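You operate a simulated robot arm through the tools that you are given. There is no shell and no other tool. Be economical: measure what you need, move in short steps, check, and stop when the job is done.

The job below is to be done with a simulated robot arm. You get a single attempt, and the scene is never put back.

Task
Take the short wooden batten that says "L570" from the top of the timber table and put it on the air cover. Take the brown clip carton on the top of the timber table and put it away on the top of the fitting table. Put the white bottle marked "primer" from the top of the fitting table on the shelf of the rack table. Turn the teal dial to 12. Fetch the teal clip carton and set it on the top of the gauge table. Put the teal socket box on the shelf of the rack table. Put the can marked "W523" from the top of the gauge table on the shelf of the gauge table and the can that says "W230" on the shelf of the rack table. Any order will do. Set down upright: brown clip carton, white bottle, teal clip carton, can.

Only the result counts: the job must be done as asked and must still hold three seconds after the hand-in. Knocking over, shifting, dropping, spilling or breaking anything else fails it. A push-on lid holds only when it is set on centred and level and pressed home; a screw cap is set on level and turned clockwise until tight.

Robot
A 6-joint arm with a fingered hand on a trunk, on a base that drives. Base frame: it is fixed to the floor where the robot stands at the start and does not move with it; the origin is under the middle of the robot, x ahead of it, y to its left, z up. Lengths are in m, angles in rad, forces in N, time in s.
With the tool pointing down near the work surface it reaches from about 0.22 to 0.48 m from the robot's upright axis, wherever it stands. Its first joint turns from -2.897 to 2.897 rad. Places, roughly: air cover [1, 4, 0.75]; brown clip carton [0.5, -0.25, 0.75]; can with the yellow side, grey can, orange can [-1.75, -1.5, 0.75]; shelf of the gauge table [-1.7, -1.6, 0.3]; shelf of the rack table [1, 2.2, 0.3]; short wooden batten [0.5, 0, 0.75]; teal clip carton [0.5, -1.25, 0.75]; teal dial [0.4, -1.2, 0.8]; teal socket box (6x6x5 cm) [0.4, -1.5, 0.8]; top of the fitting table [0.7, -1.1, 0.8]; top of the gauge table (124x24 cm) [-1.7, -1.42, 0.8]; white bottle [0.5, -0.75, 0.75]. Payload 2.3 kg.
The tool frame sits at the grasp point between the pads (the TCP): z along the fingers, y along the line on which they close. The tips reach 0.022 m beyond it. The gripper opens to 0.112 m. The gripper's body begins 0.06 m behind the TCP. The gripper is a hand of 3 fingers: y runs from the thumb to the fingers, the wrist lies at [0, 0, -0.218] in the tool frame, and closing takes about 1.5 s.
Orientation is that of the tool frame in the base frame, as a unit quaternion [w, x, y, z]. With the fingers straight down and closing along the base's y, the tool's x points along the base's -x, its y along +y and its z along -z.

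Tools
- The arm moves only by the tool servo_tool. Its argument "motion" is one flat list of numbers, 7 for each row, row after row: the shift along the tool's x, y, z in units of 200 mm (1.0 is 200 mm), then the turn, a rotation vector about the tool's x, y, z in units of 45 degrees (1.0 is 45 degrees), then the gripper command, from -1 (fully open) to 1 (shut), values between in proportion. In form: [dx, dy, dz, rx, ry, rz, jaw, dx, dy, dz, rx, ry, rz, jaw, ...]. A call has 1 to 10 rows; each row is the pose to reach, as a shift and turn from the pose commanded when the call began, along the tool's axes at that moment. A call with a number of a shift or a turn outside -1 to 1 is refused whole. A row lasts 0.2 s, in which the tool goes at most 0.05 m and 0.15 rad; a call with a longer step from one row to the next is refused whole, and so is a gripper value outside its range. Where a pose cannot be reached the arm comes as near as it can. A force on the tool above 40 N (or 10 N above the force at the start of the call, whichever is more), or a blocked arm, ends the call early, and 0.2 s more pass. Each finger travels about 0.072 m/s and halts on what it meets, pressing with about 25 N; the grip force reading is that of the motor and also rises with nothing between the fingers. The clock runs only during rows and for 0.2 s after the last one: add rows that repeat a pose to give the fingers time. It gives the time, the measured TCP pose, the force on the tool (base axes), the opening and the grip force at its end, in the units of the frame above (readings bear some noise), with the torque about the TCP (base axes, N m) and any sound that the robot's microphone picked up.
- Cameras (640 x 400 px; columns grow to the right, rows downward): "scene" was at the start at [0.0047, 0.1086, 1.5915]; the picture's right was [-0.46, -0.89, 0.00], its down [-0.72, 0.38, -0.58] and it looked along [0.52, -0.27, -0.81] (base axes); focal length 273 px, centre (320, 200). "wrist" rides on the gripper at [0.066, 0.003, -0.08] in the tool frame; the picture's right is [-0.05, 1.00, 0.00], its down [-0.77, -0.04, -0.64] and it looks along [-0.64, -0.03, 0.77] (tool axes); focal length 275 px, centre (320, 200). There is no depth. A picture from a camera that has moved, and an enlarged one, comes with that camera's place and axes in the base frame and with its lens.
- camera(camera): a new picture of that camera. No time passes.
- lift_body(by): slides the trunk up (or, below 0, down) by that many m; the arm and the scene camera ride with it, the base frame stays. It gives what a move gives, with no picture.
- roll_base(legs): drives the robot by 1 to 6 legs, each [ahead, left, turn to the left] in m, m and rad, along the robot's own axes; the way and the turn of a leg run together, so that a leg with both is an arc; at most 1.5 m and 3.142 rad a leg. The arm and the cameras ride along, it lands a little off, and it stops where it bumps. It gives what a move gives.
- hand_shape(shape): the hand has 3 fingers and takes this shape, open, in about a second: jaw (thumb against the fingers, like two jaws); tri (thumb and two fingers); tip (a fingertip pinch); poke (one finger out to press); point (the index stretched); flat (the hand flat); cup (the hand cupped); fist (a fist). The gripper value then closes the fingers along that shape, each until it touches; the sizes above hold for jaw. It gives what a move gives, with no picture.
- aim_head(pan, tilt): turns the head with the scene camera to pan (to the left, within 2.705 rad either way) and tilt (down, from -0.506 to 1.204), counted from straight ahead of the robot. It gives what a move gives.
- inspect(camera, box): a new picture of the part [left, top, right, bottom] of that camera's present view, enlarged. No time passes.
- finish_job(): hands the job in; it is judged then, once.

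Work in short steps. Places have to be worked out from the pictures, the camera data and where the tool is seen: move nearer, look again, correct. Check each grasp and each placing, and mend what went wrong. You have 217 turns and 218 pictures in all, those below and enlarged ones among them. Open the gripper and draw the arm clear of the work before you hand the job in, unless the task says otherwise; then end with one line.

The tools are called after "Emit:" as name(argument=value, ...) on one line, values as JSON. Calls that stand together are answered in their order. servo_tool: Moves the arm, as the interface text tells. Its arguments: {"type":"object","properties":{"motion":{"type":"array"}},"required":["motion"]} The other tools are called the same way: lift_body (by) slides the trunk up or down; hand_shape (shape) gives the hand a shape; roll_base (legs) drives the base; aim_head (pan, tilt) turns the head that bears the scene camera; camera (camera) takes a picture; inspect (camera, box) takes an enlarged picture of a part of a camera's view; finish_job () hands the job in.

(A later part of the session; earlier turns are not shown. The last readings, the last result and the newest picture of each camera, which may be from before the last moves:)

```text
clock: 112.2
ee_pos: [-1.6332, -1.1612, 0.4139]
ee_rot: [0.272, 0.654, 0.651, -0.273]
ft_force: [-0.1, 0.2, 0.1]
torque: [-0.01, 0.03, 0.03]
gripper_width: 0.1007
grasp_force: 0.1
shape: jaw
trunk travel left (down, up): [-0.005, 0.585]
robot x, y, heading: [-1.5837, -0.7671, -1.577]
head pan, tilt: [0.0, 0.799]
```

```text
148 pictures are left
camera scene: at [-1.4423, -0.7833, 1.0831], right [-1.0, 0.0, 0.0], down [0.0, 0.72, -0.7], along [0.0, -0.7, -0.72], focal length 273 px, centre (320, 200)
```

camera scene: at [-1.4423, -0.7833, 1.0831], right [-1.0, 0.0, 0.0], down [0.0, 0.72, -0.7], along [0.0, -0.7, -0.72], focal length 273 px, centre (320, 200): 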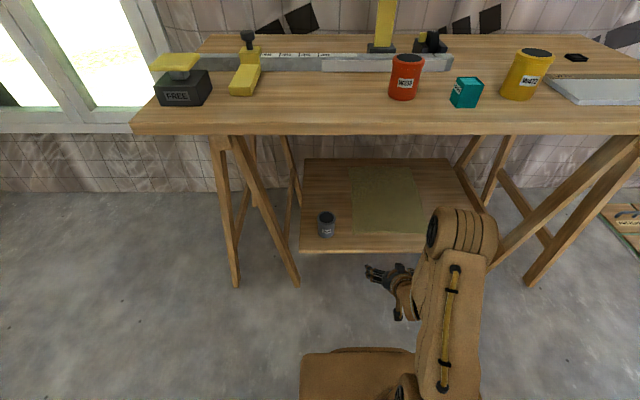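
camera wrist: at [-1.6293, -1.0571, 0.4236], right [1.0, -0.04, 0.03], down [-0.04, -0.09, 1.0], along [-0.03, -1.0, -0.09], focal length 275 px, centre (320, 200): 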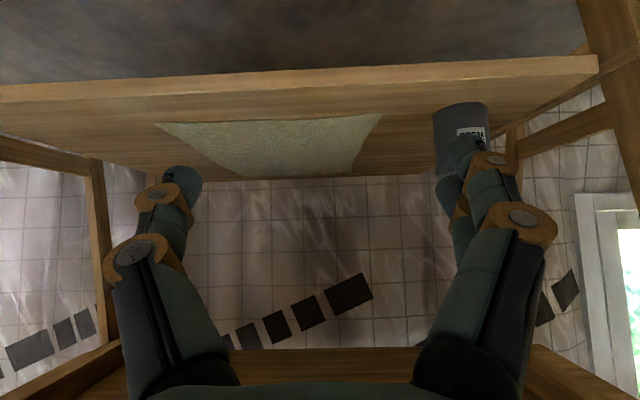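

The lift was refused (0.4 m per call maximum), nothing touched. The tips are 9 cm clear of the table edge, so I raise in two steps here.

Emit:
lift_body(by=0.4)

Emit:
lift_body(by=0.13)

Emit:
camera(camera="wrist")

```text
clock: 116.1
ee_pos: [-1.6332, -1.1621, 0.8147]
ee_rot: [0.27, 0.655, 0.65, -0.273]
ft_force: [-0.9, -0.1, 0.1]
torque: [0.01, 0.02, -0.01]
gripper_width: 0.1008
grasp_force: 0.1
shape: jaw
trunk travel left (down, up): [-0.405, 0.185]
robot x, y, heading: [-1.5823, -0.7639, -1.573]
head pan, tilt: [0.0, 0.799]
```

```text
clock: 117.6
ee_pos: [-1.6324, -1.16, 0.9443]
ee_rot: [0.271, 0.655, 0.651, -0.272]
ft_force: [0.0, -0.3, 0.3]
torque: [-0.01, -0.02, -0.01]
gripper_width: 0.1005
grasp_force: 0.1
shape: jaw
trunk travel left (down, up): [-0.535, 0.055]
robot x, y, heading: [-1.5835, -0.7615, -1.569]
head pan, tilt: [0.0, 0.799]
```

```text
147 pictures are left
camera wrist: at [-1.6292, -1.0571, 0.9536], right [1.0, -0.04, 0.03], down [-0.04, -0.09, 1.0], along [-0.03, -1.0, -0.09], focal length 275 px, centre (320, 200)
```

wrist: 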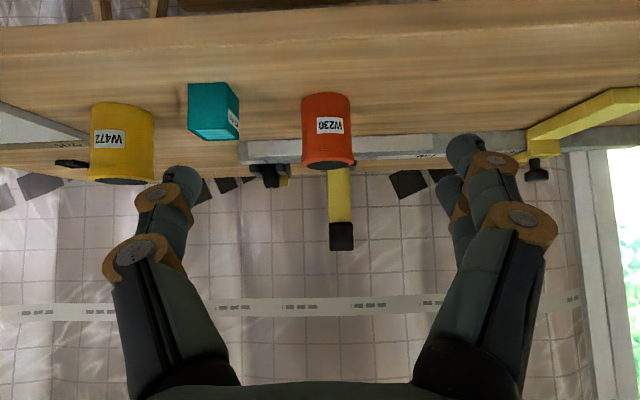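

Orange can W230: centre ≈(-1.627,-1.405). I drive ahead 0.155 m to the approach point.

Emit:
roll_base(legs=[[0.155, 0, 0]])

Emit:
camera(camera="wrist")

```text
clock: 119.0
ee_pos: [-1.632, -1.3186, 0.9435]
ee_rot: [0.272, 0.654, 0.651, -0.273]
ft_force: [-0.4, -0.3, -0.4]
torque: [0.0, 0.0, 0.03]
gripper_width: 0.1006
grasp_force: 0.1
shape: jaw
trunk travel left (down, up): [-0.535, 0.055]
robot x, y, heading: [-1.5847, -0.9246, -1.573]
head pan, tilt: [0.0, 0.799]
```

```text
146 pictures are left
camera wrist: at [-1.6293, -1.214, 0.9533], right [1.0, -0.04, 0.03], down [-0.04, -0.09, 1.0], along [-0.03, -1.0, -0.09], focal length 275 px, centre (320, 200)
```

wrist: 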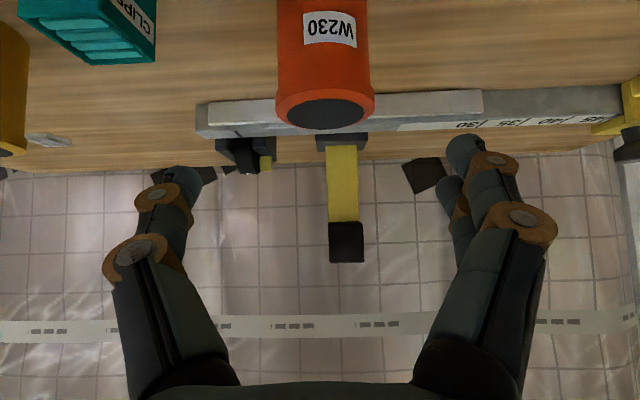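

Can top ≈0.876, centre ≈(-1.628,-1.403). I advance along the tool axis around it to z≈0.847.

Emit:
servo_tool(motion=[0.01, 0.02, 0.16, 0, 0, 0, -0.8, 0.02, 0.02, 0.32, 0, 0, 0, -0.8, 0.03, 0.02, 0.48, 0, 0, 0, -0.8, 0.042, 0.02, 0.643, 0, 0, 0, -0.8])

Emit:
camera(camera="wrist")

```text
clock: 120.0
ee_pos: [-1.6288, -1.4045, 0.8478]
ee_rot: [0.272, 0.654, 0.651, -0.273]
ft_force: [-0.5, 1.1, 0.1]
torque: [-0.02, -0.05, -0.02]
gripper_width: 0.1003
grasp_force: 0.2
shape: jaw
trunk travel left (down, up): [-0.535, 0.055]
robot x, y, heading: [-1.5869, -0.9242, -1.574]
head pan, tilt: [0.0, 0.799]
```

```text
145 pictures are left
camera wrist: at [-1.6256, -1.2996, 0.8567], right [1.0, -0.04, 0.03], down [-0.04, -0.09, 1.0], along [-0.03, -1.0, -0.09], focal length 275 px, centre (320, 200)
```

wrist: 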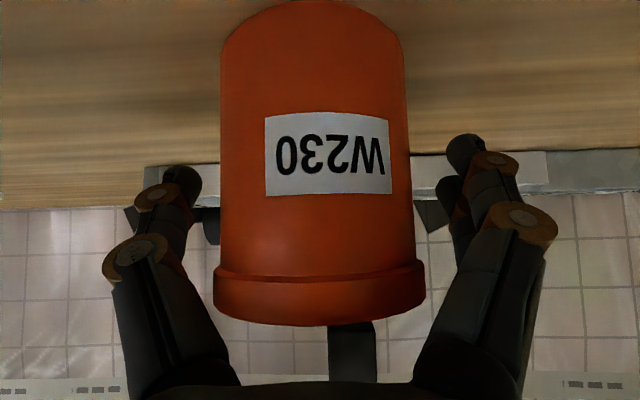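

The can is about 12 mm nearer than estimated; I back off 12 mm, then close and lift slightly.

Emit:
servo_tool(motion=[0.042, 0, -0.042, 0, 0, 0, -0.8, 0.042, 0, -0.042, 0, 0, 0, 0, 0.042, 0, -0.042, 0, 0, 0, 0.6, 0.042, 0, -0.042, 0, 0, 0, 1, 0.042, 0, -0.042, 0, 0, 0, 1, 0.042, 0, -0.042, 0, 0, 0, 1, 0.042, 0, -0.042, 0, 0, 0, 1, 0.042, 0, -0.042, 0, 0, 0, 1, -0.028, 0, -0.112, 0, 0, 0, 1])

Emit:
camera(camera="wrist")

```text
clock: 122.0
ee_pos: [-1.6304, -1.3902, 0.8671]
ee_rot: [0.272, 0.654, 0.651, -0.273]
ft_force: [0.2, -0.3, -1.2]
torque: [-0.02, -0.02, -0.02]
gripper_width: 0.0542
grasp_force: 25.1
shape: jaw
trunk travel left (down, up): [-0.535, 0.055]
robot x, y, heading: [-1.585, -0.9212, -1.569]
head pan, tilt: [0.0, 0.799]
```

```text
144 pictures are left
camera wrist: at [-1.6251, -1.2866, 0.8764], right [1.0, -0.04, 0.03], down [-0.04, -0.09, 1.0], along [-0.03, -1.0, -0.09], focal length 275 px, centre (320, 200)
```

wrist: 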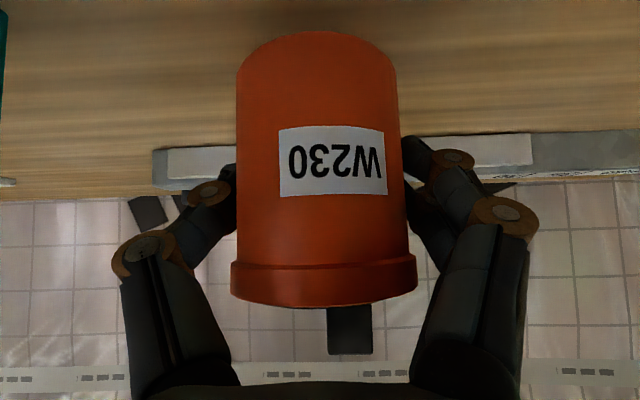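

W230 held. I lift, back off, turn to face the tables' side and drive part way, then look toward the rack table.

Emit:
servo_tool(motion=[-0.1, 0, -0.1, 0, 0, 0, 1, -0.2, 0, -0.2, 0, 0, 0, 1, -0.3, 0, -0.3, 0, 0, 0, 1])

Emit:
roll_base(legs=[[-0.42, 0, 0], [0, 0, 1.571], [1.2, 0, 0], [0, 1.0, 0]])

Emit:
aim_head(pan=0.9, tilt=0.6)

Emit:
camera(camera="scene")

```text
clock: 122.8
ee_pos: [-1.6289, -1.3903, 0.9532]
ee_rot: [0.272, 0.654, 0.651, -0.274]
ft_force: [0.1, -0.2, -1.9]
torque: [-0.02, 0.03, -0.02]
gripper_width: 0.0542
grasp_force: 25.0
shape: jaw
trunk travel left (down, up): [-0.535, 0.055]
robot x, y, heading: [-1.5846, -0.923, -1.572]
head pan, tilt: [0.0, 0.799]
```

```text
clock: 139.7
ee_pos: [0.0926, 0.447, 0.9514]
ee_rot: [0.385, 0.005, 0.923, -0.002]
ft_force: [0.4, -0.7, -3.0]
torque: [0.01, 0.01, -0.02]
gripper_width: 0.0539
grasp_force: 25.2
shape: jaw
trunk travel left (down, up): [-0.535, 0.055]
robot x, y, heading: [-0.3785, 0.4904, -0.009]
head pan, tilt: [0.0, 0.799]
```

```text
clock: 140.9
ee_pos: [0.0931, 0.4452, 0.9513]
ee_rot: [0.385, 0.005, 0.923, -0.002]
ft_force: [-0.6, -0.1, -2.0]
torque: [0.01, 0.03, -0.02]
gripper_width: 0.0542
grasp_force: 24.6
shape: jaw
trunk travel left (down, up): [-0.535, 0.055]
robot x, y, heading: [-0.3767, 0.4935, -0.01]
head pan, tilt: [0.901, 0.6]
```

```text
143 pictures are left
camera scene: at [-0.38, 0.7053, 1.63], right [0.78, -0.63, 0.0], down [-0.36, -0.44, -0.82], along [0.52, 0.64, -0.57], focal length 273 px, centre (320, 200)
```

scene: 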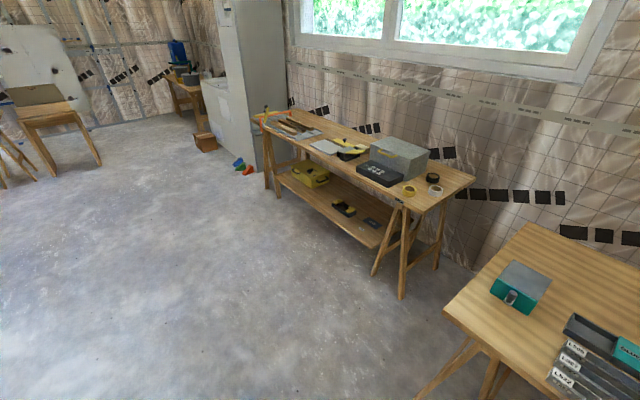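

The rack table's shelf front edge runs near x≈0.75, y≈1.55–2.65 with some items on it. I drive 1.5 m left, facing it, and take a closer look with the trunk still high.

Emit:
roll_base(legs=[[0, 1.45, 0.01], [0.35, 0, 0]])

Emit:
aim_head(pan=0.0, tilt=0.8)

Emit:
camera(camera="scene")

Emit:
camera(camera="wrist")

```text
clock: 150.0
ee_pos: [0.4463, 1.9032, 0.9517]
ee_rot: [0.385, 0.0, 0.923, 0.0]
ft_force: [-0.1, 1.2, -2.0]
torque: [-0.03, 0.05, 0.01]
gripper_width: 0.054
grasp_force: 24.7
shape: jaw
trunk travel left (down, up): [-0.535, 0.055]
robot x, y, heading: [-0.0253, 1.9481, 0.002]
head pan, tilt: [0.901, 0.6]
```

```text
clock: 151.2
ee_pos: [0.4464, 1.9034, 0.9501]
ee_rot: [0.384, 0.001, 0.923, 0.0]
ft_force: [-0.2, 0.1, -1.3]
torque: [-0.02, 0.0, 0.02]
gripper_width: 0.054
grasp_force: 25.1
shape: jaw
trunk travel left (down, up): [-0.535, 0.055]
robot x, y, heading: [-0.0236, 1.9466, 0.005]
head pan, tilt: [0.0, 0.799]
```

```text
142 pictures are left
camera scene: at [-0.0041, 2.0901, 1.6131], right [0.0, -1.0, 0.0], down [-0.72, 0.0, -0.7], along [0.7, 0.0, -0.72], focal length 273 px, centre (320, 200)
```

scene: 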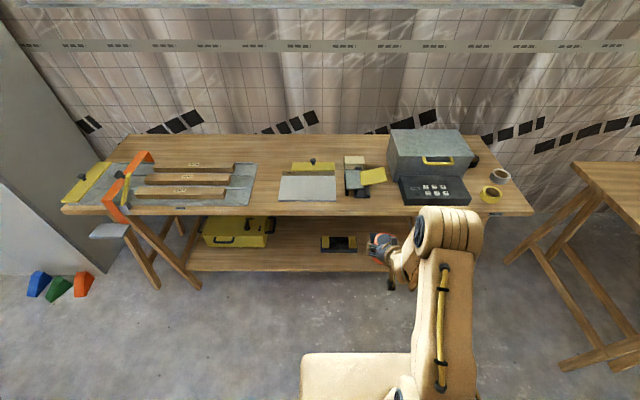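

```text
141 pictures are left
camera wrist: at [0.342, 1.9081, 0.9615], right [0.03, 1.0, 0.03], down [0.09, -0.04, 1.0], along [1.0, -0.03, -0.09], focal length 275 px, centre (320, 200)
```

wrist: 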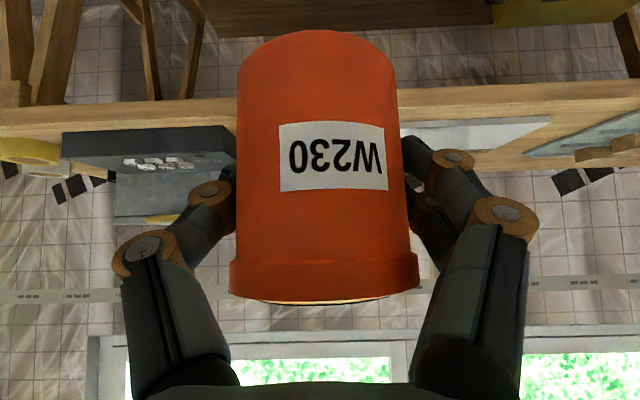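

Shelf front edge x≈0.767; table edge x≈0.72. I lower the trunk here, clear of the table, and look at the shelf.

Emit:
lift_body(by=-0.4)

Emit:
lift_body(by=-0.13)

Emit:
camera(camera="scene")

Emit:
camera(camera="wrist")

```text
clock: 155.0
ee_pos: [0.4458, 1.905, 0.5516]
ee_rot: [0.385, 0.0, 0.923, 0.0]
ft_force: [0.3, -0.1, -2.1]
torque: [0.01, 0.03, 0.01]
gripper_width: 0.0541
grasp_force: 24.6
shape: jaw
trunk travel left (down, up): [-0.135, 0.455]
robot x, y, heading: [-0.0237, 1.9477, 0.003]
head pan, tilt: [0.0, 0.799]
```

```text
clock: 156.6
ee_pos: [0.4458, 1.9049, 0.4225]
ee_rot: [0.385, 0.0, 0.923, 0.001]
ft_force: [0.5, 0.8, -2.3]
torque: [0.02, 0.0, -0.03]
gripper_width: 0.0542
grasp_force: 24.8
shape: jaw
trunk travel left (down, up): [-0.005, 0.585]
robot x, y, heading: [-0.0239, 1.9498, 0.001]
head pan, tilt: [0.0, 0.799]
```

```text
140 pictures are left
camera scene: at [-0.0042, 2.0899, 1.0831], right [0.0, -1.0, 0.0], down [-0.72, 0.0, -0.7], along [0.7, 0.0, -0.72], focal length 273 px, centre (320, 200)
```

scene: 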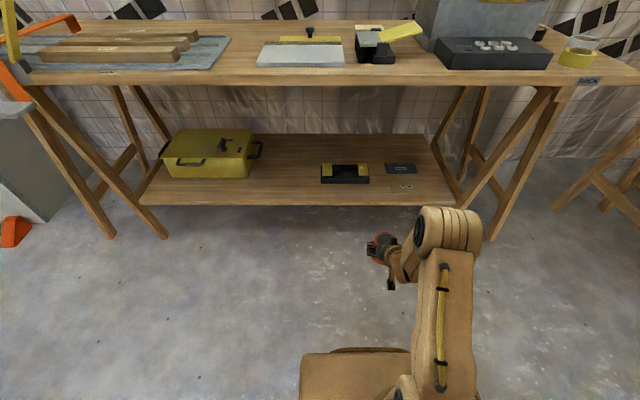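

```text
139 pictures are left
camera wrist: at [0.3419, 1.9081, 0.4315], right [0.03, 1.0, 0.03], down [0.09, -0.04, 1.0], along [1.0, -0.03, -0.09], focal length 275 px, centre (320, 200)
```

wrist: 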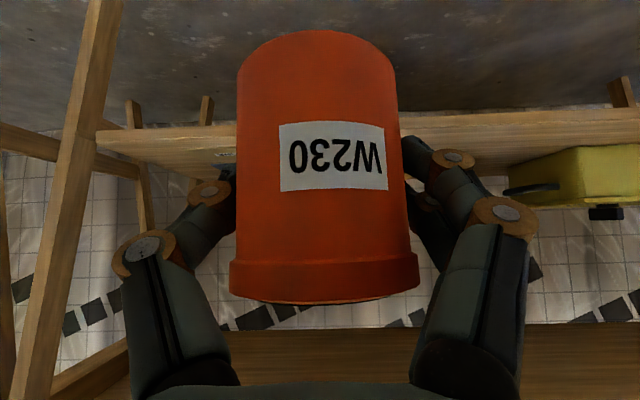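

The shelf is clear right of the black/yellow box: I choose (0.83,1.82) for the can. Drive right 0.085, then ahead 0.3.

Emit:
roll_base(legs=[[0, -0.085, 0], [0.3, 0, 0]])

Emit:
camera(camera="scene")

Emit:
camera(camera="wrist")

```text
clock: 159.3
ee_pos: [0.7448, 1.8204, 0.4215]
ee_rot: [0.384, 0.0, 0.923, 0.0]
ft_force: [-0.1, -0.2, -2.6]
torque: [0.0, 0.01, -0.01]
gripper_width: 0.0541
grasp_force: 24.5
shape: jaw
trunk travel left (down, up): [-0.005, 0.585]
robot x, y, heading: [0.2764, 1.8642, 0.001]
head pan, tilt: [0.0, 0.799]
```

```text
138 pictures are left
camera scene: at [0.2956, 2.0061, 1.0831], right [0.0, -1.0, 0.0], down [-0.72, 0.0, -0.7], along [0.7, 0.0, -0.72], focal length 273 px, centre (320, 200)
```

scene: 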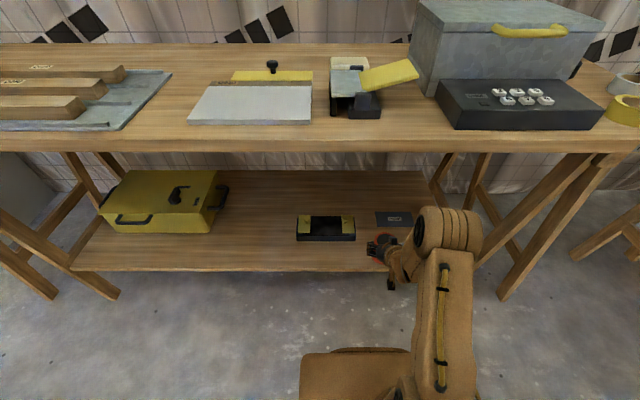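

```text
137 pictures are left
camera wrist: at [0.6414, 1.8236, 0.4315], right [0.03, 1.0, 0.03], down [0.09, -0.04, 1.0], along [1.0, -0.03, -0.09], focal length 275 px, centre (320, 200)
```

wrist: 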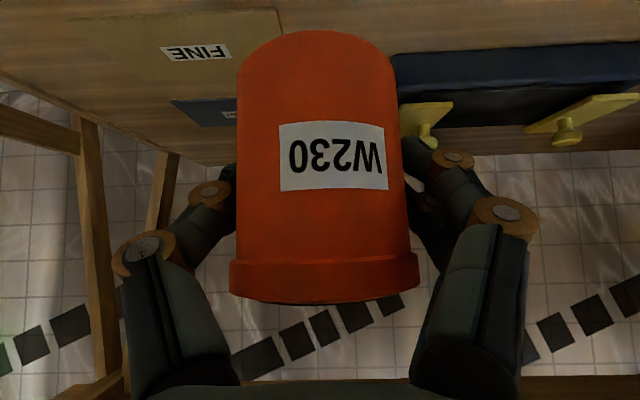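

A sandpaper sheet ends at y≈1.797 and the black box starts at y≈1.88, x≥0.865. I target (0.82,1.84): shift 2 cm left and drive 6 cm in.

Emit:
servo_tool(motion=[0, 0.1, 0, 0, 0, 0, 1])

Emit:
roll_base(legs=[[0.07, 0, 0]])

Emit:
camera(camera="wrist")

```text
clock: 159.7
ee_pos: [0.7461, 1.8396, 0.421]
ee_rot: [0.385, 0.001, 0.923, 0.0]
ft_force: [-0.4, 0.7, -3.3]
torque: [0.0, 0.0, 0.01]
gripper_width: 0.0537
grasp_force: 25.3
shape: jaw
trunk travel left (down, up): [-0.005, 0.585]
robot x, y, heading: [0.2784, 1.8629, 0.005]
head pan, tilt: [0.0, 0.799]
```

```text
clock: 160.7
ee_pos: [0.8148, 1.8401, 0.4213]
ee_rot: [0.385, 0.001, 0.923, 0.0]
ft_force: [-1.1, -0.5, -1.7]
torque: [0.0, -0.01, -0.02]
gripper_width: 0.0538
grasp_force: 25.5
shape: jaw
trunk travel left (down, up): [-0.005, 0.585]
robot x, y, heading: [0.343, 1.8651, 0.009]
head pan, tilt: [0.0, 0.799]
```

```text
136 pictures are left
camera wrist: at [0.711, 1.8435, 0.4309], right [0.03, 1.0, 0.03], down [0.09, -0.04, 1.0], along [1.0, -0.03, -0.09], focal length 275 px, centre (320, 200)
```

wrist: 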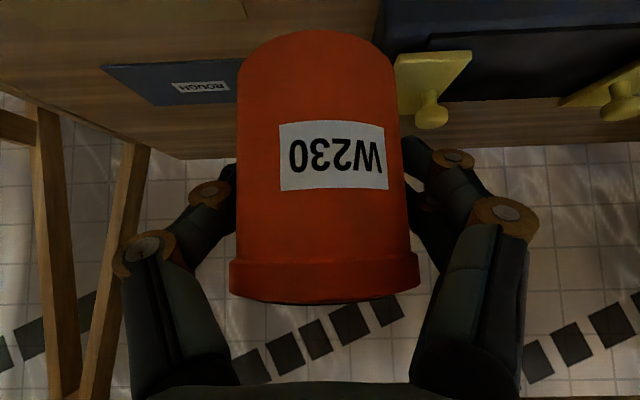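

Clear. I lower toward the shelf until contact.

Emit:
servo_tool(motion=[0.05, 0, 0.12, 0, 0, 0, 1, 0.15, 0, 0.22, 0, 0, 0, 1, 0.2, 0, 0.27, 0, 0, 0, 1, 0.22, 0, 0.29, 0, 0, 0, 1, 0.23, 0, 0.3, 0, 0, 0, 1, 0.24, 0, 0.31, 0, 0, 0, 1, 0.25, 0, 0.32, 0, 0, 0, 1, 0.26, 0, 0.33, 0, 0, 0, 1, 0.27, 0, 0.34, 0, 0, 0, 1, 0.28, 0, 0.35, 0, 0, 0, 1])

```text
clock: 162.9
ee_pos: [0.8246, 1.8395, 0.3356]
ee_rot: [0.389, 0.0, 0.921, 0.0]
ft_force: [-1.4, -1.4, 23.9]
torque: [0.09, -0.11, -0.01]
gripper_width: 0.0537
grasp_force: 24.7
shape: jaw
trunk travel left (down, up): [-0.005, 0.585]
robot x, y, heading: [0.3447, 1.8645, 0.002]
head pan, tilt: [0.0, 0.799]
```

Contact (24 N) at TCP z≈0.336. I open partly and withdraw along the tool axis.

Emit:
servo_tool(motion=[-0.005, 0, -0.005, 0, 0, 0, 0.4, -0.005, 0, -0.005, 0, 0, 0, 0, -0.005, 0, -0.005, 0, 0, 0, -0.4, -0.005, 0, -0.005, 0, 0, 0, -0.4, -0.005, 0, -0.15, 0, 0, 0, -0.4, -0.005, 0, -0.3, 0, 0, 0, -0.4, -0.005, 0, -0.45, 0, 0, 0, -0.4, -0.005, 0, -0.6, 0, 0, 0, -0.4])

Emit:
camera(camera="wrist")

```text
clock: 164.7
ee_pos: [0.7399, 1.8405, 0.4174]
ee_rot: [0.384, 0.0, 0.923, 0.0]
ft_force: [0.2, 0.1, 0.4]
torque: [0.02, 0.04, -0.03]
gripper_width: 0.0782
grasp_force: 0.0
shape: jaw
trunk travel left (down, up): [-0.005, 0.585]
robot x, y, heading: [0.3442, 1.862, 0.004]
head pan, tilt: [0.0, 0.799]
```

```text
135 pictures are left
camera wrist: at [0.6366, 1.8444, 0.4267], right [0.03, 1.0, 0.03], down [0.09, -0.04, 1.0], along [1.0, -0.03, -0.09], focal length 275 px, centre (320, 200)
```

wrist: 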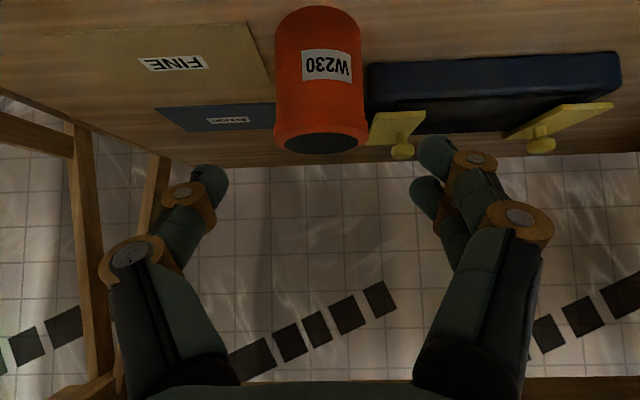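

W230 stands upright on the rack shelf. Now the batten: I back out, raise the trunk, return the tool to vertical and drive back to the timber table.

Emit:
roll_base(legs=[[-0.45, 0, 0]])

Emit:
lift_body(by=0.4)

Emit:
lift_body(by=0.13)

Emit:
servo_tool(motion=[-0.05, 0, -0.15, 0, 0.17, 0, -0.4, -0.1, 0, -0.3, 0, 0.34, 0, -0.4, -0.15, 0, -0.45, 0, 0.51, 0, -0.4, -0.2, 0, -0.6, 0, 0.68, 0, -0.4, -0.2, 0, -0.75, 0, 0.85, 0, -0.4, -0.2, 0, -0.9, 0, 1.0, 0, -0.4])

Emit:
roll_base(legs=[[0, -1.45, 0], [0, -0.4, 0], [0.1, 0, 0]])

Emit:
camera(camera="wrist")

```text
clock: 167.4
ee_pos: [0.288, 1.8407, 0.4178]
ee_rot: [0.385, 0.0, 0.923, 0.0]
ft_force: [-0.4, -0.1, -0.6]
torque: [-0.02, 0.03, 0.0]
gripper_width: 0.078
grasp_force: 0.1
shape: jaw
trunk travel left (down, up): [-0.005, 0.585]
robot x, y, heading: [-0.1089, 1.8603, 0.003]
head pan, tilt: [0.0, 0.799]
```

```text
clock: 171.3
ee_pos: [0.2879, 1.8407, 0.818]
ee_rot: [0.385, 0.0, 0.923, 0.0]
ft_force: [-0.2, 0.6, 0.8]
torque: [0.02, 0.03, -0.01]
gripper_width: 0.078
grasp_force: 0.1
shape: jaw
trunk travel left (down, up): [-0.405, 0.185]
robot x, y, heading: [-0.1058, 1.8638, 0.004]
head pan, tilt: [0.0, 0.799]
```

```text
clock: 172.9
ee_pos: [0.2885, 1.8397, 0.9475]
ee_rot: [0.385, 0.0, 0.923, 0.0]
ft_force: [-0.3, 0.0, -0.8]
torque: [-0.03, -0.01, 0.08]
gripper_width: 0.0785
grasp_force: 0.0
shape: jaw
trunk travel left (down, up): [-0.535, 0.055]
robot x, y, heading: [-0.1043, 1.8613, 0.001]
head pan, tilt: [0.0, 0.799]
```

```text
clock: 174.3
ee_pos: [0.1905, 1.84, 1.1034]
ee_rot: [0.004, 0.0, 1.0, 0.0]
ft_force: [-0.3, -0.4, -0.6]
torque: [0.03, 0.0, -0.01]
gripper_width: 0.0783
grasp_force: 0.1
shape: jaw
out of reach, approached as far as the arm can: row 3
trunk travel left (down, up): [-0.535, 0.055]
robot x, y, heading: [-0.1072, 1.8641, 0.001]
head pan, tilt: [0.0, 0.799]
```

```text
clock: 184.4
ee_pos: [0.2854, -0.0266, 1.1025]
ee_rot: [0.003, 0.003, 1.0, 0.0]
ft_force: [-0.3, 0.2, 0.2]
torque: [0.0, 0.02, 0.01]
gripper_width: 0.0782
grasp_force: 0.1
shape: jaw
trunk travel left (down, up): [-0.535, 0.055]
robot x, y, heading: [-0.0149, 0.0011, -0.007]
head pan, tilt: [0.0, 0.799]
```

```text
134 pictures are left
camera wrist: at [0.219, -0.0223, 1.1821], right [0.05, 1.0, 0.0], down [0.77, -0.04, 0.64], along [0.64, -0.03, -0.77], focal length 275 px, centre (320, 200)
```

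wrist: 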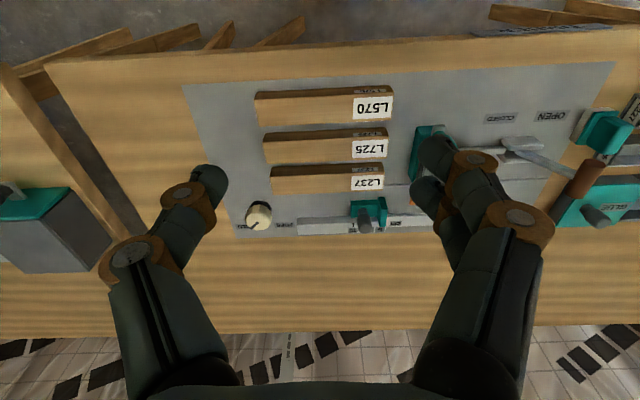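

L570's top centre is ≈(0.36,-0.022,0.825), ~0.18 m long along y with a narrow gap to L725. I turn the tool 90° (thumb toward the gap) and come above it.

Emit:
servo_tool(motion=[-0.06, 0, 0.1, 0, 0, -0.17, -0.4, -0.12, 0, 0.2, 0, 0, -0.34, -0.4, -0.2, 0, 0.3, 0, 0, -0.51, -0.4, -0.3, 0, 0.4, 0, 0, -0.68, -0.4, -0.35, 0, 0.45, 0, 0, -0.85, -0.4, -0.37, 0.02, 0.5, 0, 0, -1.0, -0.4])

Emit:
servo_tool(motion=[0, 0, 0, 0, 0, -0.17, -0.2, 0, 0, 0, 0, 0, -0.34, -0.1, 0, 0, 0, 0, 0, -0.51, 0, 0, 0, 0, 0, 0, -0.68, 0, 0, 0, 0, 0, 0, -0.85, 0, 0, 0, 0, 0, 0, -1.0, 0])

Emit:
camera(camera="wrist")

Emit:
camera(camera="scene")

```text
clock: 185.8
ee_pos: [0.3606, -0.0225, 1.0021]
ee_rot: [0.002, -0.381, 0.925, -0.001]
ft_force: [-0.5, -0.1, -0.4]
torque: [-0.03, -0.01, 0.0]
gripper_width: 0.0782
grasp_force: 0.1
shape: jaw
trunk travel left (down, up): [-0.535, 0.055]
robot x, y, heading: [-0.0105, -0.0032, -0.006]
head pan, tilt: [0.0, 0.799]
```

```text
clock: 187.2
ee_pos: [0.3256, 0.0266, 0.9663]
ee_rot: [-0.007, -0.698, 0.715, -0.029]
ft_force: [0.1, -0.3, -0.3]
torque: [0.02, -0.03, 0.03]
gripper_width: 0.0567
grasp_force: 0.1
shape: jaw
out of reach, approached as far as the arm can: row 3, 4, 5, 6
trunk travel left (down, up): [-0.535, 0.055]
robot x, y, heading: [-0.0115, 0.0009, -0.006]
head pan, tilt: [0.0, 0.799]
```

```text
133 pictures are left
camera wrist: at [0.3193, -0.0357, 1.0498], right [-1.0, 0.07, -0.03], down [0.04, 0.8, 0.6], along [0.07, 0.6, -0.8], focal length 275 px, centre (320, 200)
```

wrist: 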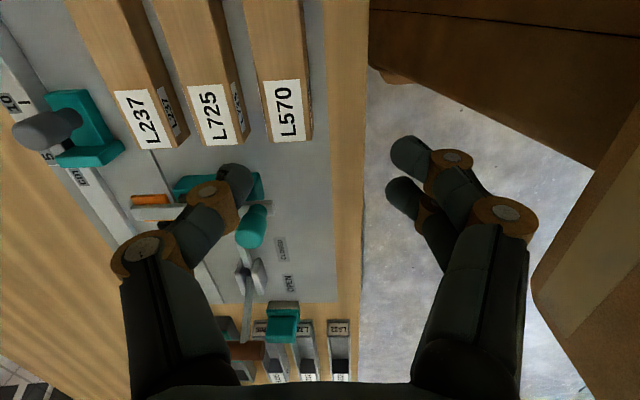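

```text
132 pictures are left
camera scene: at [0.0101, 0.1408, 1.6131], right [0.0, -1.0, 0.0], down [-0.72, 0.0, -0.7], along [0.7, 0.0, -0.72], focal length 273 px, centre (320, 200)
```

scene: 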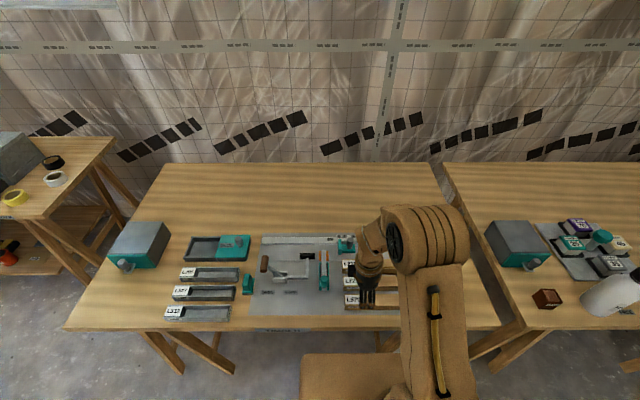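

The -90° yaw hits a joint limit. The gap between battens is about 2 cm, so I go for +90° instead, rotating back.

Emit:
servo_tool(motion=[0, 0, -0.1, 0, 0, 0.17, 0, 0, 0, -0.15, 0, 0, 0.34, 0, 0, 0, -0.2, 0, 0, 0.51, 0, 0, 0, -0.2, 0, 0, 0.68, 0, 0, 0, -0.2, 0, 0, 0.85, 0, 0, 0, -0.2, 0, 0, 1.0, 0])

Emit:
servo_tool(motion=[0, 0, 0, 0, 0, 0.17, 0, 0, 0, 0, 0, 0, 0.34, 0, 0, 0, 0, 0, 0, 0.51, 0, 0, 0, 0, 0, 0, 0.68, 0, 0, 0, 0, 0, 0, 0.85, 0, 0, 0, 0, 0, 0, 1.0, 0])

Emit:
servo_tool(motion=[0, 0, 0, 0, 0, 0.17, 0, 0, 0, 0, 0, 0, 0.34, 0, 0, 0, 0, 0, 0, 0.51, 0, 0, 0, 0, 0, 0, 0.68, 0, 0, 0, 0, 0, 0, 0.85, 0, 0, 0, 0, 0, 0, 1.0, 0])

Emit:
servo_tool(motion=[0, 0, 0, 0, 0, 0.17, 0, 0, 0, 0, 0, 0, 0.34, 0, 0, 0, 0, 0, 0, 0.51, 0, 0, 0, 0, 0, 0, 0.68, 0, 0, 0, 0, 0, 0, 0.85, 0])

```text
clock: 188.6
ee_pos: [0.3266, 0.0262, 1.0074]
ee_rot: [0.006, -0.37, 0.929, -0.028]
ft_force: [-0.1, 0.0, 0.4]
torque: [0.04, -0.01, 0.03]
gripper_width: 0.0563
grasp_force: 0.0
shape: jaw
trunk travel left (down, up): [-0.535, 0.055]
robot x, y, heading: [-0.01, -0.0042, -0.005]
head pan, tilt: [0.0, 0.799]
```

```text
clock: 190.0
ee_pos: [0.3265, 0.0274, 1.0075]
ee_rot: [0.016, 0.014, 0.999, -0.025]
ft_force: [0.2, 1.0, 0.4]
torque: [0.01, -0.06, -0.01]
gripper_width: 0.0564
grasp_force: 0.0
shape: jaw
trunk travel left (down, up): [-0.535, 0.055]
robot x, y, heading: [-0.0098, -0.0041, -0.008]
head pan, tilt: [0.0, 0.799]
```

```text
clock: 191.4
ee_pos: [0.3258, 0.0283, 1.0081]
ee_rot: [0.023, 0.396, 0.918, -0.017]
ft_force: [-0.7, -0.5, 0.4]
torque: [0.01, 0.0, -0.02]
gripper_width: 0.0563
grasp_force: 0.1
shape: jaw
trunk travel left (down, up): [-0.535, 0.055]
robot x, y, heading: [-0.0108, -0.0017, -0.006]
head pan, tilt: [0.0, 0.799]
```

```text
clock: 192.6
ee_pos: [0.325, 0.0266, 1.0082]
ee_rot: [0.028, 0.675, 0.737, -0.008]
ft_force: [-0.3, -0.2, 0.4]
torque: [0.02, 0.0, -0.03]
gripper_width: 0.0563
grasp_force: 0.0
shape: jaw
trunk travel left (down, up): [-0.535, 0.055]
robot x, y, heading: [-0.0127, -0.0028, -0.006]
head pan, tilt: [0.0, 0.799]
```

+90° works. I correct the small tilt and move over the batten's middle at z≈0.94.

Emit:
servo_tool(motion=[-0.13, 0.08, 0, 0.036, 0.065, 0.112, 0, -0.26, 0.15, 0, 0.036, 0.065, 0.112, 0, -0.26, 0.15, 0.17, 0.036, 0.065, 0.112, 0, -0.26, 0.15, 0.34, 0.036, 0.065, 0.112, 0])

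Emit:
camera(camera="wrist")

```text
clock: 193.6
ee_pos: [0.3637, -0.0256, 0.9434]
ee_rot: [-0.001, 0.706, 0.708, 0.0]
ft_force: [-0.1, 0.4, -0.7]
torque: [-0.03, -0.02, 0.01]
gripper_width: 0.0564
grasp_force: 0.0
shape: jaw
trunk travel left (down, up): [-0.535, 0.055]
robot x, y, heading: [-0.0127, -0.001, -0.005]
head pan, tilt: [0.0, 0.799]
```

```text
131 pictures are left
camera wrist: at [0.366, 0.0414, 1.0242], right [1.0, -0.04, 0.0], down [-0.03, -0.77, 0.64], along [-0.03, -0.63, -0.77], focal length 275 px, centre (320, 200)
```

wrist: 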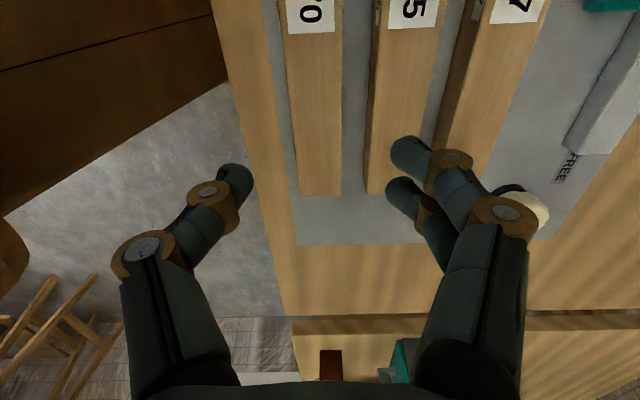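

Batten x-range ≈0.342–0.378, next batten from ≈0.398. I narrow the opening to 45 mm, centre at x 0.3595 and go to z≈0.86 for a look.

Emit:
servo_tool(motion=[0, -0.02, 0.1, 0, 0, 0, 0.2, 0, -0.02, 0.25, 0, 0, 0, 0.2, 0, -0.02, 0.42, 0, 0, 0, 0.2])

Emit:
camera(camera="wrist")

```text
clock: 194.4
ee_pos: [0.3597, -0.0256, 0.8598]
ee_rot: [0.0, 0.706, 0.708, -0.001]
ft_force: [-0.3, 0.6, -0.5]
torque: [-0.03, -0.02, 0.01]
gripper_width: 0.0452
grasp_force: 0.0
shape: jaw
trunk travel left (down, up): [-0.535, 0.055]
robot x, y, heading: [-0.0111, -0.0016, -0.006]
head pan, tilt: [0.0, 0.799]
```

```text
130 pictures are left
camera wrist: at [0.3625, 0.0414, 0.9398], right [1.0, -0.04, 0.0], down [-0.03, -0.77, 0.64], along [-0.03, -0.64, -0.77], focal length 275 px, centre (320, 200)
```

wrist: 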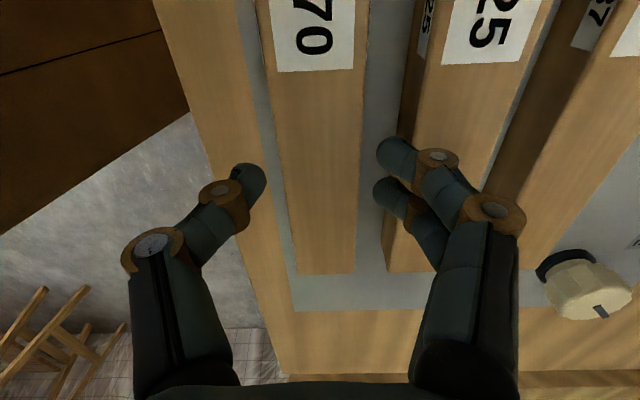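

Close fit on the gap side; I narrow to 42 mm, shift 1.5 mm toward the robot and descend slowly to z≈0.829.

Emit:
servo_tool(motion=[0, -0.008, 0, 0, 0, 0, 0.25, 0, -0.008, 0.05, 0, 0, 0, 0.25, 0, -0.008, 0.1, 0, 0, 0, 0.25, 0, -0.008, 0.13, 0, 0, 0, 0.25, 0, -0.008, 0.155, 0, 0, 0, 0.25])

Emit:
camera(camera="wrist")

```text
clock: 195.6
ee_pos: [0.3578, -0.0249, 0.8285]
ee_rot: [0.0, 0.705, 0.709, 0.0]
ft_force: [0.2, -0.1, -0.4]
torque: [-0.03, -0.05, 0.0]
gripper_width: 0.042
grasp_force: 0.1
shape: jaw
trunk travel left (down, up): [-0.535, 0.055]
robot x, y, heading: [-0.013, -0.0012, -0.0]
head pan, tilt: [0.0, 0.799]
```

```text
129 pictures are left
camera wrist: at [0.3606, 0.0419, 0.9089], right [1.0, -0.04, 0.0], down [-0.03, -0.77, 0.64], along [-0.03, -0.63, -0.77], focal length 275 px, centre (320, 200)
```

wrist: 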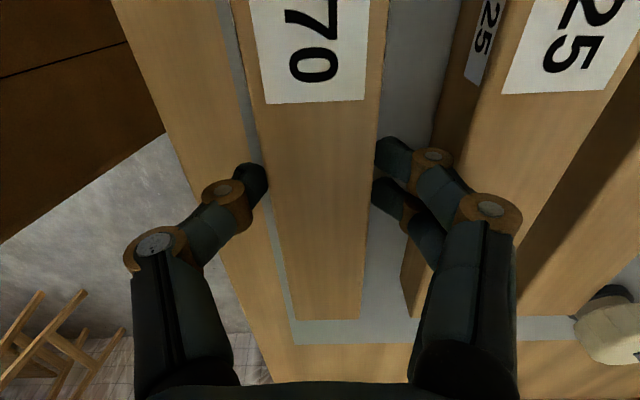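

The fingers are cleanly either side of L570, nothing touched. I close and lift.

Emit:
servo_tool(motion=[0, 0, 0, 0, 0, 0, 0.6, 0, 0, 0, 0, 0, 0, 1, 0, 0, 0, 0, 0, 0, 1, 0, 0, 0, 0, 0, 0, 1, 0, 0, -0.05, 0, 0, 0, 1, 0, 0, -0.1, 0, 0, 0, 1, 0, 0, -0.25, 0, 0, 0, 1, 0, 0, -0.45, 0, 0, 0, 1])

Emit:
camera(camera="wrist")

```text
clock: 197.4
ee_pos: [0.3565, -0.0238, 0.9183]
ee_rot: [0.0, 0.706, 0.708, 0.0]
ft_force: [-0.8, -0.9, -0.9]
torque: [-0.01, -0.01, -0.01]
gripper_width: 0.0319
grasp_force: 24.9
shape: jaw
trunk travel left (down, up): [-0.535, 0.055]
robot x, y, heading: [-0.0124, -0.0005, -0.003]
head pan, tilt: [0.0, 0.799]
```

```text
128 pictures are left
camera wrist: at [0.3591, 0.0423, 0.9992], right [1.0, -0.04, 0.0], down [-0.03, -0.77, 0.64], along [-0.03, -0.64, -0.77], focal length 275 px, centre (320, 200)
```

wrist: 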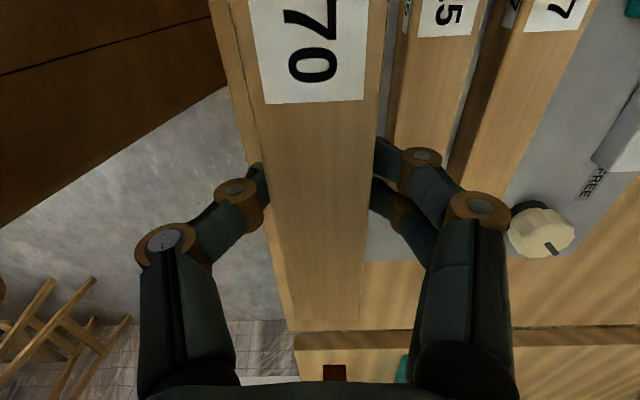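

L570 is held. I raise it, back off and drive along to the left, then look toward the air cover.

Emit:
servo_tool(motion=[0, 0, -0.2, 0, 0, 0, 1, 0, 0, -0.4, 0, 0, 0, 1, 0, 0, -0.6, 0, 0, 0, 1])

Emit:
roll_base(legs=[[-0.4, 0, 0], [0, 1.45, 0], [0, 1.3, 0]])

Emit:
aim_head(pan=0.7, tilt=0.5)

Emit:
camera(camera="scene")

```text
clock: 198.2
ee_pos: [0.3573, -0.0245, 1.0375]
ee_rot: [-0.001, 0.706, 0.708, 0.0]
ft_force: [-0.1, 0.3, -0.4]
torque: [0.01, 0.03, -0.02]
gripper_width: 0.0321
grasp_force: 25.0
shape: jaw
trunk travel left (down, up): [-0.535, 0.055]
robot x, y, heading: [-0.014, -0.0005, -0.003]
head pan, tilt: [0.0, 0.799]
```

```text
clock: 213.5
ee_pos: [0.017, 2.7001, 1.0374]
ee_rot: [0.001, 0.715, 0.699, 0.0]
ft_force: [-0.4, 0.7, -0.9]
torque: [0.04, -0.04, 0.01]
gripper_width: 0.0319
grasp_force: 24.9
shape: jaw
trunk travel left (down, up): [-0.535, 0.055]
robot x, y, heading: [-0.3524, 2.7328, -0.03]
head pan, tilt: [0.0, 0.799]
```

```text
clock: 214.6
ee_pos: [0.0165, 2.6996, 1.0375]
ee_rot: [0.0, 0.715, 0.699, -0.001]
ft_force: [-1.0, 0.0, -0.8]
torque: [-0.01, 0.0, 0.01]
gripper_width: 0.0318
grasp_force: 24.7
shape: jaw
trunk travel left (down, up): [-0.535, 0.055]
robot x, y, heading: [-0.3519, 2.7329, -0.034]
head pan, tilt: [0.7, 0.499]
```

```text
127 pictures are left
camera scene: at [-0.3355, 2.9334, 1.639], right [0.62, -0.78, 0.0], down [-0.38, -0.3, -0.88], along [0.69, 0.54, -0.48], focal length 273 px, centre (320, 200)
```

scene: 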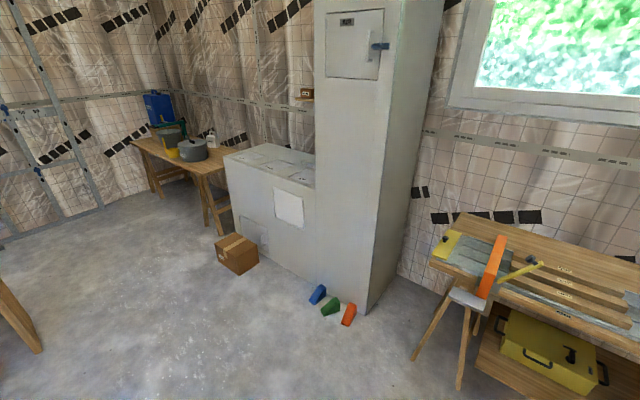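

I see a tall cabinet and a low unit (top z≈0.85) beside it at y≈3.97+; coloured wedges and a carton lie on the floor in front. I zoom in to identify the air cover.

Emit:
inspect(camera="scene", box=[200, 120, 380, 340])

```text
1.82 times, centred on (290, 230) of scene
camera zoom: at [-0.3355, 2.9334, 1.639], right [0.62, -0.78, 0.0], down [-0.38, -0.3, -0.88], along [0.69, 0.54, -0.48], focal length 496 px, centre (374, 146)
```

zoom: 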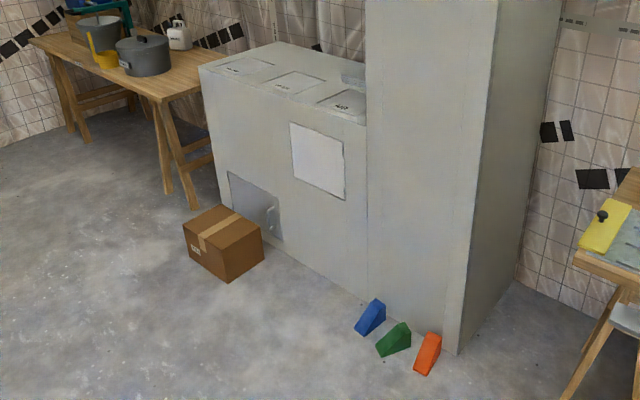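

Three labelled panels lie on the low unit's top. I drive to about (0.2,4.13) to read them.

Emit:
roll_base(legs=[[0, 0, 0.032], [0, 1.4, 0], [0.45, 0, 0]])

Emit:
aim_head(pan=0.0, tilt=0.75)

Emit:
camera(camera="scene")

```text
clock: 224.3
ee_pos: [0.4596, 4.1247, 1.0378]
ee_rot: [0.0, 0.701, 0.713, 0.0]
ft_force: [0.5, -0.3, -0.5]
torque: [-0.03, 0.02, 0.0]
gripper_width: 0.0316
grasp_force: 25.0
shape: jaw
trunk travel left (down, up): [-0.535, 0.055]
robot x, y, heading: [0.0891, 4.14, 0.004]
head pan, tilt: [0.7, 0.499]
```

```text
clock: 225.3
ee_pos: [0.4602, 4.1246, 1.0384]
ee_rot: [-0.001, 0.701, 0.713, 0.0]
ft_force: [0.4, 0.4, -0.9]
torque: [-0.06, 0.01, -0.01]
gripper_width: 0.0318
grasp_force: 25.4
shape: jaw
trunk travel left (down, up): [-0.535, 0.055]
robot x, y, heading: [0.0914, 4.1442, 0.007]
head pan, tilt: [0.0, 0.75]
```

```text
125 pictures are left
camera scene: at [0.1118, 4.2849, 1.6171], right [0.01, -1.0, 0.0], down [-0.68, -0.01, -0.73], along [0.73, 0.01, -0.68], focal length 273 px, centre (320, 200)
```

scene: 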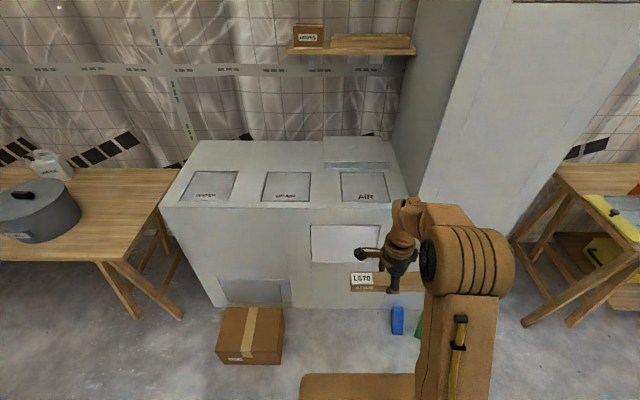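

The AIR panel is beside the cabinet: about x 0.93–1.13, y 4.0–4.2, z≈0.84. The base must pass between the blue wedge (y<3.875) and the carton (y>4.487), so I shift to y≈4.18 and drive ahead 0.40.

Emit:
roll_base(legs=[[0, 0.036, -0.006], [0.4, 0, 0]])

Emit:
aim_head(pan=-0.1, tilt=1.0)

Emit:
camera(camera="scene")

Emit:
camera(camera="wrist")

```text
clock: 228.3
ee_pos: [0.8575, 4.1614, 1.0378]
ee_rot: [0.0, 0.702, 0.712, -0.001]
ft_force: [0.4, 0.2, -0.5]
torque: [-0.01, 0.02, -0.01]
gripper_width: 0.0318
grasp_force: 24.6
shape: jaw
trunk travel left (down, up): [-0.535, 0.055]
robot x, y, heading: [0.4866, 4.1814, 0.009]
head pan, tilt: [0.0, 0.75]
```

```text
clock: 229.1
ee_pos: [0.8567, 4.1622, 1.0374]
ee_rot: [0.0, 0.702, 0.712, 0.0]
ft_force: [-0.2, -0.8, -0.6]
torque: [-0.03, 0.02, -0.01]
gripper_width: 0.0317
grasp_force: 24.6
shape: jaw
trunk travel left (down, up): [-0.535, 0.055]
robot x, y, heading: [0.4869, 4.1824, 0.012]
head pan, tilt: [-0.099, 1.0]
```

```text
124 pictures are left
camera scene: at [0.4963, 4.3159, 1.598], right [-0.09, -1.0, 0.0], down [-0.84, 0.08, -0.54], along [0.54, -0.05, -0.84], focal length 273 px, centre (320, 200)
```

scene: 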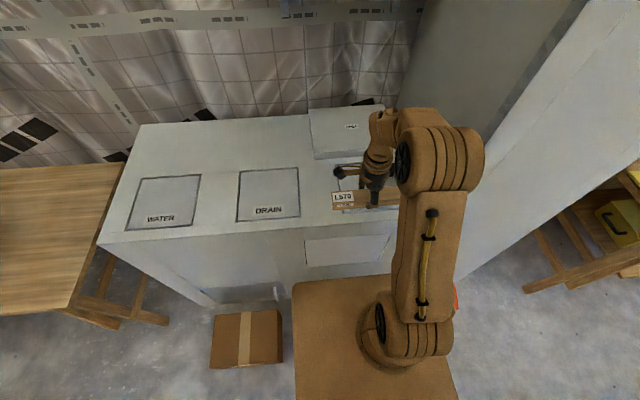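

```text
123 pictures are left
camera wrist: at [0.8593, 4.2281, 1.1181], right [1.0, -0.03, 0.0], down [-0.02, -0.77, 0.64], along [-0.02, -0.64, -0.77], focal length 275 px, centre (320, 200)
```

wrist: 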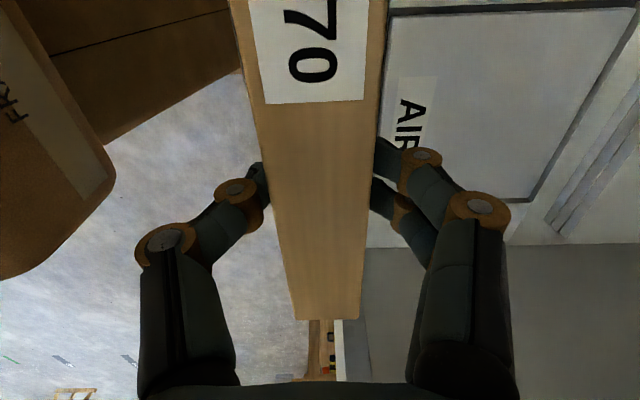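

AIR cover measured: x 0.915–1.12, y 4.0–4.2. I carry the batten to about (0.985,4.10) and partly down.

Emit:
servo_tool(motion=[-0.1, 0.2, 0, 0, 0, 0, 1, -0.2, 0.4, 0, 0, 0, 0, 1, -0.32, 0.6, 0.05, 0, 0, 0.02, 1, -0.32, 0.65, 0.2, 0, 0, 0.02, 1, -0.32, 0.65, 0.4, 0, 0, 0.02, 1])

Emit:
camera(camera="wrist")

```text
clock: 230.3
ee_pos: [0.984, 4.1006, 0.9571]
ee_rot: [-0.001, 0.708, 0.707, 0.001]
ft_force: [0.3, 0.0, -1.6]
torque: [-0.01, -0.01, 0.02]
gripper_width: 0.0317
grasp_force: 25.3
shape: jaw
out of reach, approached as far as the arm can: row 4, 5
trunk travel left (down, up): [-0.535, 0.055]
robot x, y, heading: [0.4859, 4.1807, 0.002]
head pan, tilt: [-0.099, 1.0]
```

```text
122 pictures are left
camera wrist: at [0.9865, 4.1674, 1.0377], right [1.0, -0.05, 0.0], down [-0.04, -0.77, 0.64], along [-0.03, -0.63, -0.77], focal length 275 px, centre (320, 200)
```

wrist: 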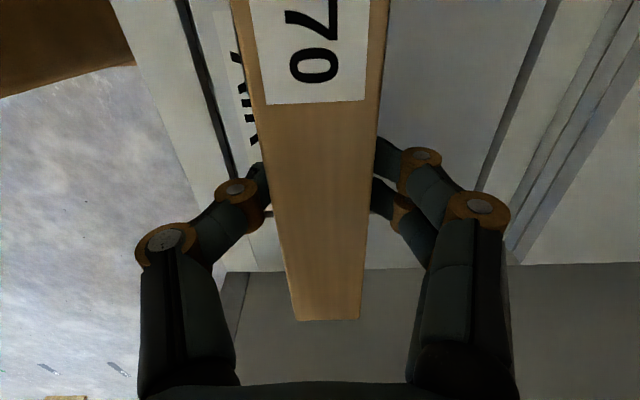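

At the edge of reach horizontally, so I lower with the trunk 6 cm, keeping the arm's posture, and look.

Emit:
lift_body(by=-0.06)

Emit:
camera(camera="wrist")

Emit:
camera(camera="scene")

```text
clock: 231.3
ee_pos: [0.9838, 4.1021, 0.8979]
ee_rot: [-0.001, 0.708, 0.706, 0.0]
ft_force: [0.9, 0.1, -0.8]
torque: [0.02, 0.01, -0.01]
gripper_width: 0.0317
grasp_force: 24.7
shape: jaw
trunk travel left (down, up): [-0.475, 0.115]
robot x, y, heading: [0.4902, 4.1841, 0.007]
head pan, tilt: [-0.099, 1.0]
```

```text
121 pictures are left
camera wrist: at [0.986, 4.1678, 0.9785], right [1.0, -0.05, 0.0], down [-0.04, -0.77, 0.63], along [-0.03, -0.63, -0.77], focal length 275 px, centre (320, 200)
```

wrist: 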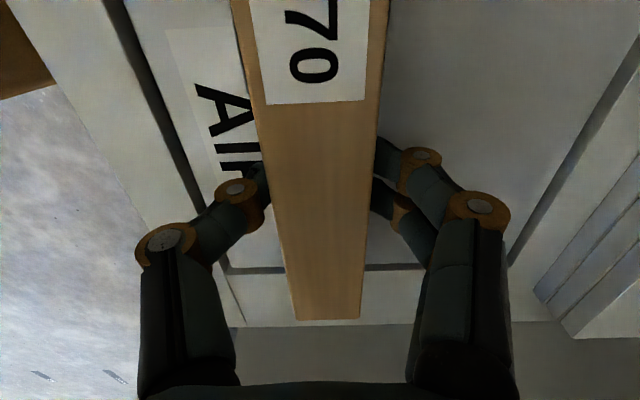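

```text
120 pictures are left
camera scene: at [0.4963, 4.3158, 1.5379], right [-0.09, -1.0, 0.0], down [-0.84, 0.08, -0.54], along [0.54, -0.05, -0.84], focal length 273 px, centre (320, 200)
```

scene: 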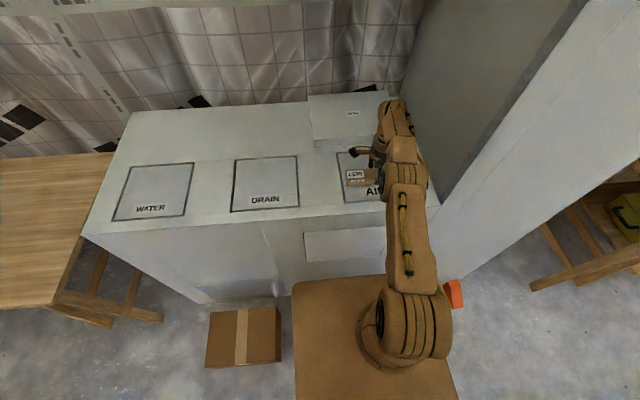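

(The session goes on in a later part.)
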